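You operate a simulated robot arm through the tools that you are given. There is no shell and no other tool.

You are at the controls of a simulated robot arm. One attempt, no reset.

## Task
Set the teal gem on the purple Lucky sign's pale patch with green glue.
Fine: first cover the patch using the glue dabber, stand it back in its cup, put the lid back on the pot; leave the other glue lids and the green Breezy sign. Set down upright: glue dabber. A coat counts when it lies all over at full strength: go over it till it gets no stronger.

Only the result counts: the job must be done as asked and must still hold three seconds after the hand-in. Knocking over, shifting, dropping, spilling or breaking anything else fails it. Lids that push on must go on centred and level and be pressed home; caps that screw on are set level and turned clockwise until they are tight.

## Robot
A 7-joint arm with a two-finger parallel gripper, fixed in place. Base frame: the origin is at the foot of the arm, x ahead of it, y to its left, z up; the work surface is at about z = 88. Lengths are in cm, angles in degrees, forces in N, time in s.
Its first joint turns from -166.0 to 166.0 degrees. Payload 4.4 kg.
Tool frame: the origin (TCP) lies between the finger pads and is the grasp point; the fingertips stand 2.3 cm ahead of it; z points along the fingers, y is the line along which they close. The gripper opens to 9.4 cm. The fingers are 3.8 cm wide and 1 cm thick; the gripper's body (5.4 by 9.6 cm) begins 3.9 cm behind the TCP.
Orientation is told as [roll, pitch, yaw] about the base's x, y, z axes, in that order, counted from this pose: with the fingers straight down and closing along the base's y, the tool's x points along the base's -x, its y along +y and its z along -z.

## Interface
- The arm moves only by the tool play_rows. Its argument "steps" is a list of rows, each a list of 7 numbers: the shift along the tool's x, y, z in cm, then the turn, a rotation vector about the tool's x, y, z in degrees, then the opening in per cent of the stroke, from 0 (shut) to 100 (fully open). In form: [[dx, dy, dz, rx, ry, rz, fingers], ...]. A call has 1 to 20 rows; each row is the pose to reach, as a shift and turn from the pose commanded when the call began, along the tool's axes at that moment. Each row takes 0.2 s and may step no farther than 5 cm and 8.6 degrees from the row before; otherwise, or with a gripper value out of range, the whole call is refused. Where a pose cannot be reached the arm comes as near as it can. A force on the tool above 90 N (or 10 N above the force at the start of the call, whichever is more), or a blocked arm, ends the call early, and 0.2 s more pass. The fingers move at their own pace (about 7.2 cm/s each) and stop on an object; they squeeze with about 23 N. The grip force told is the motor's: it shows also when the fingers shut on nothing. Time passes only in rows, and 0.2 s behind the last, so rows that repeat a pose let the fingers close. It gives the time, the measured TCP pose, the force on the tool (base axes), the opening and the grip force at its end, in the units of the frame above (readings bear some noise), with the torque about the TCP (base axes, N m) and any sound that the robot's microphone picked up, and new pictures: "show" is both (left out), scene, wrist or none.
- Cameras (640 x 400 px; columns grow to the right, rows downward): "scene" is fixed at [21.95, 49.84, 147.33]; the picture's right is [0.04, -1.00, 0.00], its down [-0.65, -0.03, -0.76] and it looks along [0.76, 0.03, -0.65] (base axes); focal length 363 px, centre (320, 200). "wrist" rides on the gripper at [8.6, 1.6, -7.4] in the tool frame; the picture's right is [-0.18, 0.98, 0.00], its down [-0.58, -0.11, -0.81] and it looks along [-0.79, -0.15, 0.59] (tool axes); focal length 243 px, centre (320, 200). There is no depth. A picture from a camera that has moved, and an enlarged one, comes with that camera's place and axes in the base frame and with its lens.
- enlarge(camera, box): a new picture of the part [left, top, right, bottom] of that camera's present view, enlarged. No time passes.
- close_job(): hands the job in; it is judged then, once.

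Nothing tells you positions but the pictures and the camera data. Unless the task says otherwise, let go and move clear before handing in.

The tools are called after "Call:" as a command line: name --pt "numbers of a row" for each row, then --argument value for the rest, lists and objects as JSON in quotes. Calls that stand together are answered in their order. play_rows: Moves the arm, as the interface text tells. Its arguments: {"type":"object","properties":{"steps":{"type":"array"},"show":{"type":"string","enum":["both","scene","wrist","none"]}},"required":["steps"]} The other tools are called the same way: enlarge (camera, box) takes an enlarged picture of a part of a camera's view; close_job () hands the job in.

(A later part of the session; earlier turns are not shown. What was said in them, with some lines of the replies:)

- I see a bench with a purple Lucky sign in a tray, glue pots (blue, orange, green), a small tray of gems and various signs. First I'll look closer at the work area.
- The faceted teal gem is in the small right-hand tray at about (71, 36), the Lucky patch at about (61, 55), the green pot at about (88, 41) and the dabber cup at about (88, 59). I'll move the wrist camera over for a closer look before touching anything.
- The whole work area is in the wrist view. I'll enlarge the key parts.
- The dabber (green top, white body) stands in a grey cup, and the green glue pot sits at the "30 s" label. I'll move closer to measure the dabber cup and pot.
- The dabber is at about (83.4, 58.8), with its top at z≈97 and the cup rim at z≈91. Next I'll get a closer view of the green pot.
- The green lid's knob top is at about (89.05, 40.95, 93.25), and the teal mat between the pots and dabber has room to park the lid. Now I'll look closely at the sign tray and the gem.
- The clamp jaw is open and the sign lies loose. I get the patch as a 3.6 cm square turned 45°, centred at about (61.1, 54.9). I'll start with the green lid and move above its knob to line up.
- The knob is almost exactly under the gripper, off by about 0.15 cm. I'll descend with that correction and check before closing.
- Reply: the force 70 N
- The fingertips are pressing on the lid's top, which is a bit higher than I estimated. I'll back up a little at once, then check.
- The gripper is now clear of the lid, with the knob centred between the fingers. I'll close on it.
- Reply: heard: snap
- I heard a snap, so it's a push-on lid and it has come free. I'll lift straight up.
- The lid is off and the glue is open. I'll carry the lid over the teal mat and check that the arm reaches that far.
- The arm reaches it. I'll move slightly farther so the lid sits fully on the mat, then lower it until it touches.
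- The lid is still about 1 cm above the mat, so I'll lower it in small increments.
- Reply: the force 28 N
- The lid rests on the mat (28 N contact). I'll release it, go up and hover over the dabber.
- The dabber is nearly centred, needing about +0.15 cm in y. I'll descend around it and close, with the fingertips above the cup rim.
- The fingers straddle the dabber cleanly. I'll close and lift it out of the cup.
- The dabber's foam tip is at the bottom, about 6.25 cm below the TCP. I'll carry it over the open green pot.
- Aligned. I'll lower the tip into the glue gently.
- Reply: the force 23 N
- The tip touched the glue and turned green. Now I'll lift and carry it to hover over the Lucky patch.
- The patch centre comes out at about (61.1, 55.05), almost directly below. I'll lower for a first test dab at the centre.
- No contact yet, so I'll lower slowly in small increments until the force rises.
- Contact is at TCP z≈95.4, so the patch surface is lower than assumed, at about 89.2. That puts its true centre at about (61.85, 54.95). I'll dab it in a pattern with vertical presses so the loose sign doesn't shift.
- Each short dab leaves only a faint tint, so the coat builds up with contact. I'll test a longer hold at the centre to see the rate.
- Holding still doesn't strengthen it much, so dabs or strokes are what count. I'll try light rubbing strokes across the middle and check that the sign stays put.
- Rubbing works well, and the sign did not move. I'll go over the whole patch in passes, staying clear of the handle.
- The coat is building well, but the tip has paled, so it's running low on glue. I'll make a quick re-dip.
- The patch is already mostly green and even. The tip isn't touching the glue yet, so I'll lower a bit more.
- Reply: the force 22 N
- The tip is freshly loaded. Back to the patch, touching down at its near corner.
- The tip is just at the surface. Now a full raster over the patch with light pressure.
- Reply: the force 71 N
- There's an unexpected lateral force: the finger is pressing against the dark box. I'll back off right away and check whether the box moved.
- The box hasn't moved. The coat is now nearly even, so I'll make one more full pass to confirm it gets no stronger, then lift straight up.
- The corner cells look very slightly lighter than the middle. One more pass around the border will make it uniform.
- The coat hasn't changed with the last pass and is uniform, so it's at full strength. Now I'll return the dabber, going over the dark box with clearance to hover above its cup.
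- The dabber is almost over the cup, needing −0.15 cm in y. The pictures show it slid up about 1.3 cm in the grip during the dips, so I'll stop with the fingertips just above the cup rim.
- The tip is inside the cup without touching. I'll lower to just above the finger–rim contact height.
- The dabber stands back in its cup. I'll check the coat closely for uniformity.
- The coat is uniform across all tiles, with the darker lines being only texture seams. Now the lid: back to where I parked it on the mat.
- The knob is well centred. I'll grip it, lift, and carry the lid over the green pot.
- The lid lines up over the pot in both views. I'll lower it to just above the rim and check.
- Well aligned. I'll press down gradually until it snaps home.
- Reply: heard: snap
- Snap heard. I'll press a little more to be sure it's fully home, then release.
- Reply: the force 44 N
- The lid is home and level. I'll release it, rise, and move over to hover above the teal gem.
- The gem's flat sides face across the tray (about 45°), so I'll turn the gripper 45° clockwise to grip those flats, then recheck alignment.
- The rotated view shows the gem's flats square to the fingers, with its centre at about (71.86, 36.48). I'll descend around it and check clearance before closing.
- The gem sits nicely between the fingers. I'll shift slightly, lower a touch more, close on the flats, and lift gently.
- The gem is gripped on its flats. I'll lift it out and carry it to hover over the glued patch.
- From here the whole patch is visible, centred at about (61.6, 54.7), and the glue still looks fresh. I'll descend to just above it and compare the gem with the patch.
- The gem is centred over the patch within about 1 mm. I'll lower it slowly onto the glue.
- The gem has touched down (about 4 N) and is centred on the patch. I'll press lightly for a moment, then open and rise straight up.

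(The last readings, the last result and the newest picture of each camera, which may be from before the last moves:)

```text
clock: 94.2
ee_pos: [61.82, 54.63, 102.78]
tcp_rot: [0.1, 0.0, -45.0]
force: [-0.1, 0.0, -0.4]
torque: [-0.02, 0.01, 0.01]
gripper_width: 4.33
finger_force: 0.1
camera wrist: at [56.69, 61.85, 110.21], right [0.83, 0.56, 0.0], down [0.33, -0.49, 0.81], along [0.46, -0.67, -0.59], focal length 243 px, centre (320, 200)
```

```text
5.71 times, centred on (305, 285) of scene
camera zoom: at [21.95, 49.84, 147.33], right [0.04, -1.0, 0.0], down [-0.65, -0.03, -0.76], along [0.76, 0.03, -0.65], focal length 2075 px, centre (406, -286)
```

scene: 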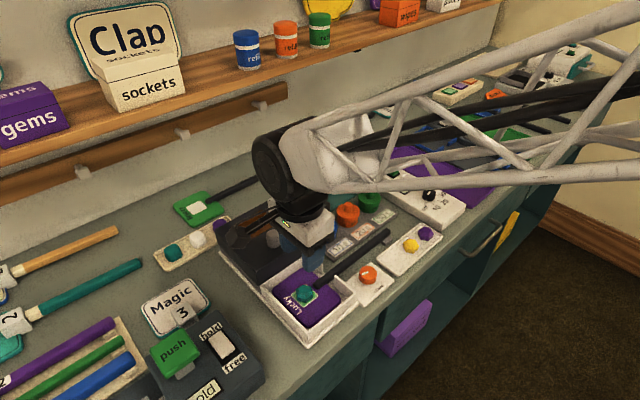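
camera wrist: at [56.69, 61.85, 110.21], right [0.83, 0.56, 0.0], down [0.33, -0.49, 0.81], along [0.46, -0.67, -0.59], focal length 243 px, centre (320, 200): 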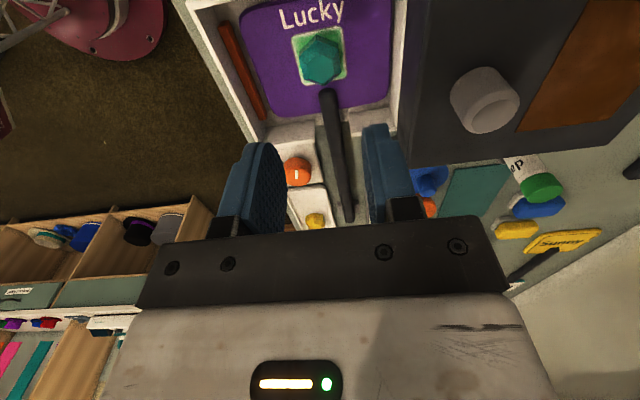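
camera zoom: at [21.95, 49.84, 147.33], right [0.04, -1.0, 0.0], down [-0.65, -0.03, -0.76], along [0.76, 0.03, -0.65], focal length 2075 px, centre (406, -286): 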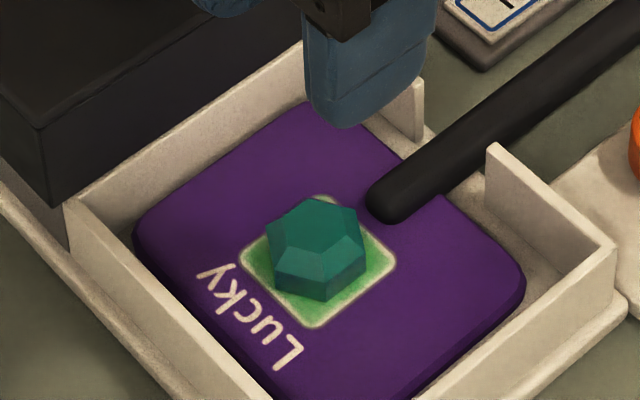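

The gem sits centred on the glued patch. I'll move the arm clear, then inspect the whole scene while the 30 s glue sets.

Call:
play_rows --pt "0 0 -3 0 0 0 46" --pt "0 0 -7 0 0 0 46" --pt "-3 -2 -9 0 0 0 46" --pt "-6 -5 -9 0 0 0 46" --pt "-9 -8 -9 0 0 0 46" --pt "-12 -11 -9 0 0 0 46" --pt "-15 -14 -9 0 0 0 46" --pt "-18 -17 -9 0 0 0 46" --pt "-18 -17 -9 0 0 0 46" --pt "-18 -17 -9 0 0 0 46" --pt "-18 -17 -9 0 0 0 46" --pt "-18 -17 -9 0 0 0 46" --pt "-18 -17 -9 0 0 0 46" --pt "-18 -17 -9 0 0 0 46" --pt "-18 -17 -9 0 0 0 46" --pt "-18 -17 -9 0 0 0 46" --pt "-18 -17 -9 0 0 0 46" --pt "-18 -17 -9 0 0 0 46" --pt "-18 -17 -9 0 0 0 46" --pt "-18 -17 -9 0 0 0 46"

Call:
enlarge --camera "scene" --box '[210, 170, 450, 350]'

Call:
enlarge --camera "scene" --box '[340, 175, 400, 220]'

Call:
enlarge --camera "scene" --box '[270, 180, 320, 225]'

```text
clock: 98.4
ee_pos: [62.55, 30.06, 111.79]
tcp_rot: [0.0, -0.1, -45.0]
force: [-0.3, 0.4, -0.7]
torque: [0.02, 0.02, 0.04]
gripper_width: 4.31
finger_force: 0.1
camera wrist: at [57.43, 37.25, 119.26], right [0.83, 0.56, 0.0], down [0.33, -0.49, 0.81], along [0.46, -0.67, -0.59], focal length 243 px, centre (320, 200)
```

scene: 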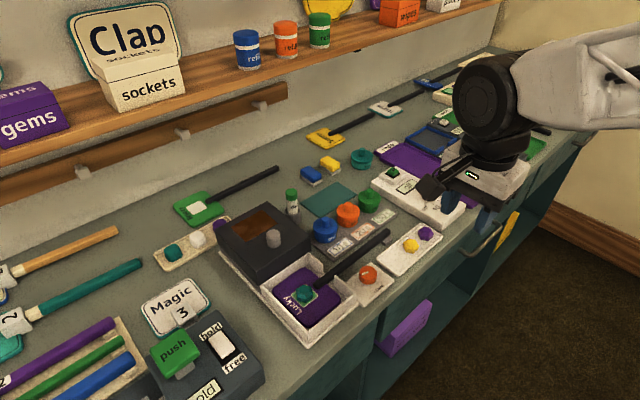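
wrist: 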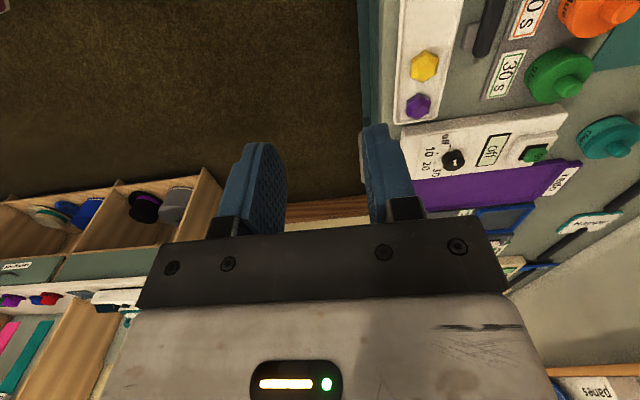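

```text
2.22 times, centred on (330, 260) of scene
camera zoom: at [21.95, 49.84, 147.33], right [0.04, -1.0, 0.0], down [-0.65, -0.03, -0.76], along [0.76, 0.03, -0.65], focal length 807 px, centre (298, 67)
```

zoom: 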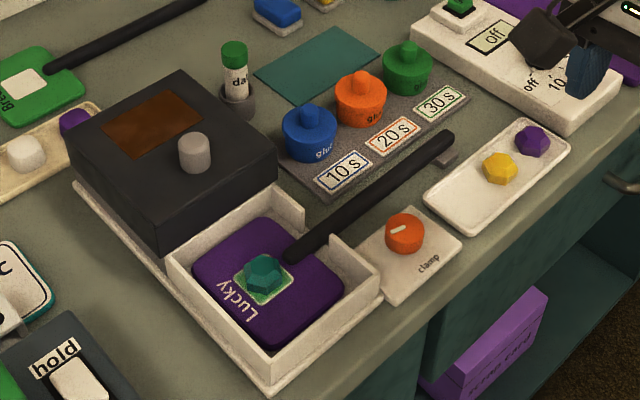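

```text
8.89 times, centred on (370, 198) of scene
camera zoom: at [21.95, 49.84, 147.33], right [0.04, -1.0, 0.0], down [-0.65, -0.03, -0.76], along [0.76, 0.03, -0.65], focal length 3227 px, centre (-124, 222)
```

zoom: 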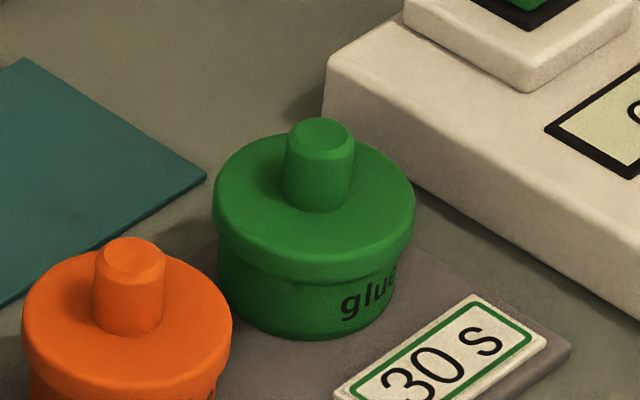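

```text
8.89 times, centred on (295, 202) of scene
camera zoom: at [21.95, 49.84, 147.33], right [0.04, -1.0, 0.0], down [-0.65, -0.03, -0.76], along [0.76, 0.03, -0.65], focal length 3227 px, centre (542, 178)
```

zoom: 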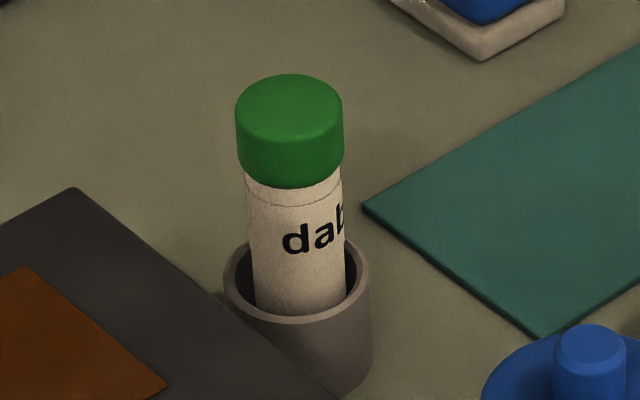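

Everything is in place: dabber upright in its cup, green lid seated level, gem centred. I'll wait out the glue's 30 s with the arm clear.

Call:
play_rows --pt "0 0 0 0 0 0 46" --pt "0 0 0 0 0 0 46" --pt "0 0 0 0 0 0 46" --pt "0 0 0 0 0 0 46" --pt "0 0 0 0 0 0 46" --pt "0 0 0 0 0 0 46" --pt "0 0 0 0 0 0 46" --pt "0 0 0 0 0 0 46" --pt "0 0 0 0 0 0 46" --pt "0 0 0 0 0 0 46" --pt "0 0 0 0 0 0 46" --pt "0 0 0 0 0 0 46" --pt "0 0 0 0 0 0 46" --pt "0 0 0 0 0 0 46" --pt "0 0 0 0 0 0 46" --pt "0 0 0 0 0 0 46" --pt "0 0 0 0 0 0 46" --pt "0 0 0 0 0 0 46" --pt "0 0 0 0 0 0 46" --pt "0 0 0 0 0 0 46" --show "none"

Call:
play_rows --pt "0 0 0 0 0 0 46" --pt "0 0 0 0 0 0 46" --pt "0 0 0 0 0 0 46" --pt "0 0 0 0 0 0 46" --pt "0 0 0 0 0 0 46" --pt "0 0 0 0 0 0 46" --pt "0 0 0 0 0 0 46" --pt "0 0 0 0 0 0 46" --pt "0 0 0 0 0 0 46" --pt "0 0 0 0 0 0 46" --pt "0 0 0 0 0 0 46" --pt "0 0 0 0 0 0 46" --pt "0 0 0 0 0 0 46" --pt "0 0 0 0 0 0 46" --pt "0 0 0 0 0 0 46" --pt "0 0 0 0 0 0 46" --pt "0 0 0 0 0 0 46" --pt "0 0 0 0 0 0 46" --pt "0 0 0 0 0 0 46" --pt "0 0 0 0 0 0 46" --show "none"

Call:
play_rows --pt "0 0 0 0 0 0 46" --pt "0 0 0 0 0 0 46" --pt "0 0 0 0 0 0 46" --pt "0 0 0 0 0 0 46" --pt "0 0 0 0 0 0 46" --pt "0 0 0 0 0 0 46" --pt "0 0 0 0 0 0 46" --pt "0 0 0 0 0 0 46" --pt "0 0 0 0 0 0 46" --pt "0 0 0 0 0 0 46" --pt "0 0 0 0 0 0 46" --pt "0 0 0 0 0 0 46" --pt "0 0 0 0 0 0 46" --pt "0 0 0 0 0 0 46" --pt "0 0 0 0 0 0 46" --pt "0 0 0 0 0 0 46" --pt "0 0 0 0 0 0 46" --pt "0 0 0 0 0 0 46" --pt "0 0 0 0 0 0 46" --pt "0 0 0 0 0 0 46" --show "none"

Call:
play_rows --pt "0 0 0 0 0 0 46" --pt "0 0 0 0 0 0 46" --pt "0 0 0 0 0 0 46" --pt "0 0 0 0 0 0 46" --pt "0 0 0 0 0 0 46" --pt "0 0 0 0 0 0 46" --pt "0 0 0 0 0 0 46" --pt "0 0 0 0 0 0 46" --pt "0 0 0 0 0 0 46" --pt "0 0 0 0 0 0 46" --pt "0 0 0 0 0 0 46" --pt "0 0 0 0 0 0 46" --pt "0 0 0 0 0 0 46" --pt "0 0 0 0 0 0 46" --pt "0 0 0 0 0 0 46" --pt "0 0 0 0 0 0 46" --pt "0 0 0 0 0 0 46" --pt "0 0 0 0 0 0 46" --pt "0 0 0 0 0 0 46" --pt "0 0 0 0 0 0 46" --show "none"

Call:
play_rows --pt "0 0 0 0 0 0 46" --pt "0 0 0 0 0 0 46" --pt "0 0 0 0 0 0 46" --pt "0 0 0 0 0 0 46" --pt "0 0 0 0 0 0 46" --pt "0 0 0 0 0 0 46" --pt "0 0 0 0 0 0 46" --pt "0 0 0 0 0 0 46" --pt "0 0 0 0 0 0 46" --pt "0 0 0 0 0 0 46" --pt "0 0 0 0 0 0 46" --pt "0 0 0 0 0 0 46" --pt "0 0 0 0 0 0 46" --pt "0 0 0 0 0 0 46" --pt "0 0 0 0 0 0 46" --pt "0 0 0 0 0 0 46" --pt "0 0 0 0 0 0 46" --pt "0 0 0 0 0 0 46" --pt "0 0 0 0 0 0 46" --pt "0 0 0 0 0 0 46" --show "none"

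Call:
play_rows --pt "0 0 0 0 0 0 46" --pt "0 0 0 0 0 0 46" --pt "0 0 0 0 0 0 46" --pt "0 0 0 0 0 0 46" --pt "0 0 0 0 0 0 46" --pt "0 0 0 0 0 0 46" --pt "0 0 0 0 0 0 46" --pt "0 0 0 0 0 0 46" --pt "0 0 0 0 0 0 46" --pt "0 0 0 0 0 0 46" --pt "0 0 0 0 0 0 46" --pt "0 0 0 0 0 0 46" --pt "0 0 0 0 0 0 46" --pt "0 0 0 0 0 0 46" --pt "0 0 0 0 0 0 46" --pt "0 0 0 0 0 0 46" --pt "0 0 0 0 0 0 46" --pt "0 0 0 0 0 0 46" --pt "0 0 0 0 0 0 46" --pt "0 0 0 0 0 0 46" --show "none"

Call:
play_rows --pt "0 0 0 0 0 0 46" --pt "0 0 0 0 0 0 46" --pt "0 0 0 0 0 0 46" --pt "0 0 0 0 0 0 46" --pt "0 0 0 0 0 0 46" --pt "0 0 0 0 0 0 46" --pt "0 0 0 0 0 0 46" --pt "0 0 0 0 0 0 46" --pt "0 0 0 0 0 0 46" --pt "0 0 0 0 0 0 46" --pt "0 0 0 0 0 0 46" --pt "0 0 0 0 0 0 46" --pt "0 0 0 0 0 0 46" --pt "0 0 0 0 0 0 46" --pt "0 0 0 0 0 0 46" --pt "0 0 0 0 0 0 46" --pt "0 0 0 0 0 0 46" --pt "0 0 0 0 0 0 46" --pt "0 0 0 0 0 0 46" --pt "0 0 0 0 0 0 46" --show "scene"

Call:
enlarge --camera "scene" --box '[270, 250, 340, 320]'

```text
clock: 102.6
ee_pos: [62.45, 30.02, 111.76]
tcp_rot: [0.1, 0.0, -45.0]
force: [0.2, -0.1, 0.5]
torque: [0.04, 0.01, -0.02]
gripper_width: 4.32
finger_force: 0.0
```

```text
clock: 106.8
ee_pos: [62.42, 30.01, 111.8]
tcp_rot: [0.0, 0.0, -45.0]
force: [-0.4, 0.3, 0.7]
torque: [0.0, -0.02, 0.0]
gripper_width: 4.31
finger_force: 0.1
```

```text
clock: 111.0
ee_pos: [62.51, 29.96, 111.75]
tcp_rot: [-0.1, -0.1, -45.0]
force: [-0.5, 0.3, -0.2]
torque: [0.0, 0.01, 0.0]
gripper_width: 4.32
finger_force: 0.0
```

```text
clock: 115.2
ee_pos: [62.41, 29.93, 111.74]
tcp_rot: [0.0, 0.0, -44.9]
force: [-0.5, 0.7, 0.1]
torque: [0.0, 0.0, -0.01]
gripper_width: 4.28
finger_force: 0.0
```

```text
clock: 119.4
ee_pos: [62.37, 30.03, 111.87]
tcp_rot: [0.1, 0.0, -45.1]
force: [-0.3, -0.6, -0.7]
torque: [0.03, -0.03, 0.0]
gripper_width: 4.31
finger_force: 0.1
```

```text
clock: 123.6
ee_pos: [62.55, 30.13, 111.79]
tcp_rot: [0.0, 0.0, -45.0]
force: [0.1, 0.2, 0.1]
torque: [-0.01, 0.0, 0.0]
gripper_width: 4.33
finger_force: 0.1
```

```text
clock: 127.8
ee_pos: [62.54, 30.0, 111.78]
tcp_rot: [0.0, 0.1, -45.0]
force: [-0.4, 0.2, -0.1]
torque: [0.0, 0.03, 0.01]
gripper_width: 4.31
finger_force: 0.0
```

scene: 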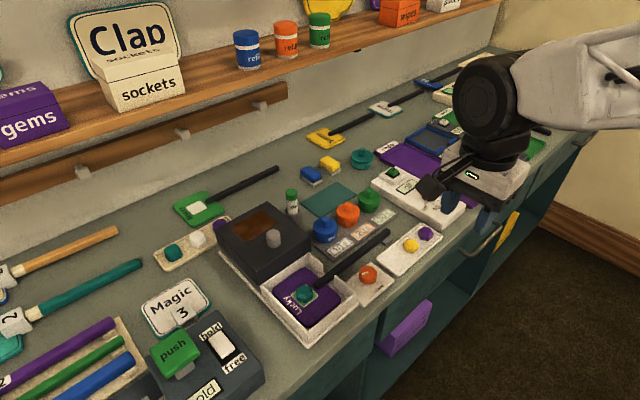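

```text
5.71 times, centred on (305, 285) of scene
camera zoom: at [21.95, 49.84, 147.33], right [0.04, -1.0, 0.0], down [-0.65, -0.03, -0.76], along [0.76, 0.03, -0.65], focal length 2075 px, centre (406, -286)
```

zoom: 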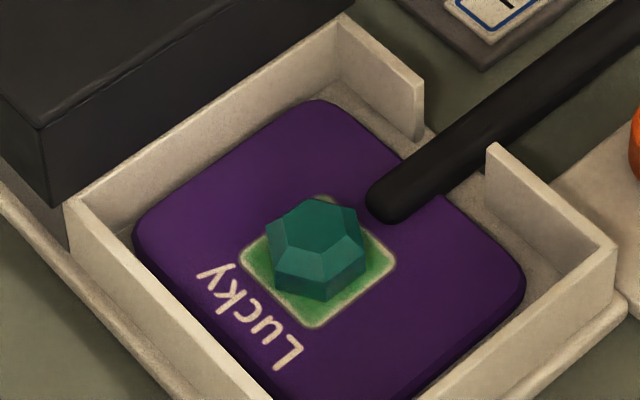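

The gem sits centred on the patch and the glue has darkened, so it looks set. The dabber stands in its cup, the green pot's lid is pressed on, the other lids and the Breezy sign are untouched, and the arm is clear. Handing in.

Call:
close_job

```text
The job is handed in.
```

I set the teal gem on the Lucky sign's pale patch with green glue and handed the job in; I haven't seen the verdict.

- **Glue:** I went over the patch until another pass made it no stronger. The coat looked even across the patch.
- **Gem:** It sits centred on the patch. I waited just over 30 s before handing in, to match the "30 s" label by the green pot. By then the glue had darkened and the gem had not moved.
- **Dabber and lid:** The dabber stands upright in its cup. The green lid snapped on and sits level.
- **Left alone:** I did not touch the other glue lids or the Breezy sign.

Three things were not clean:

- **Sign shift:** Rubbing on the glue moved the loose Lucky sign about 0.3 cm inside its tray.
- **Bump:** A finger pressed against the dark box once, at about 70 N. In the pictures the box had not moved.
- **Dabber drop:** I let go of the dabber slightly above the bottom of its cup, so it may have dropped about half a centimetre.
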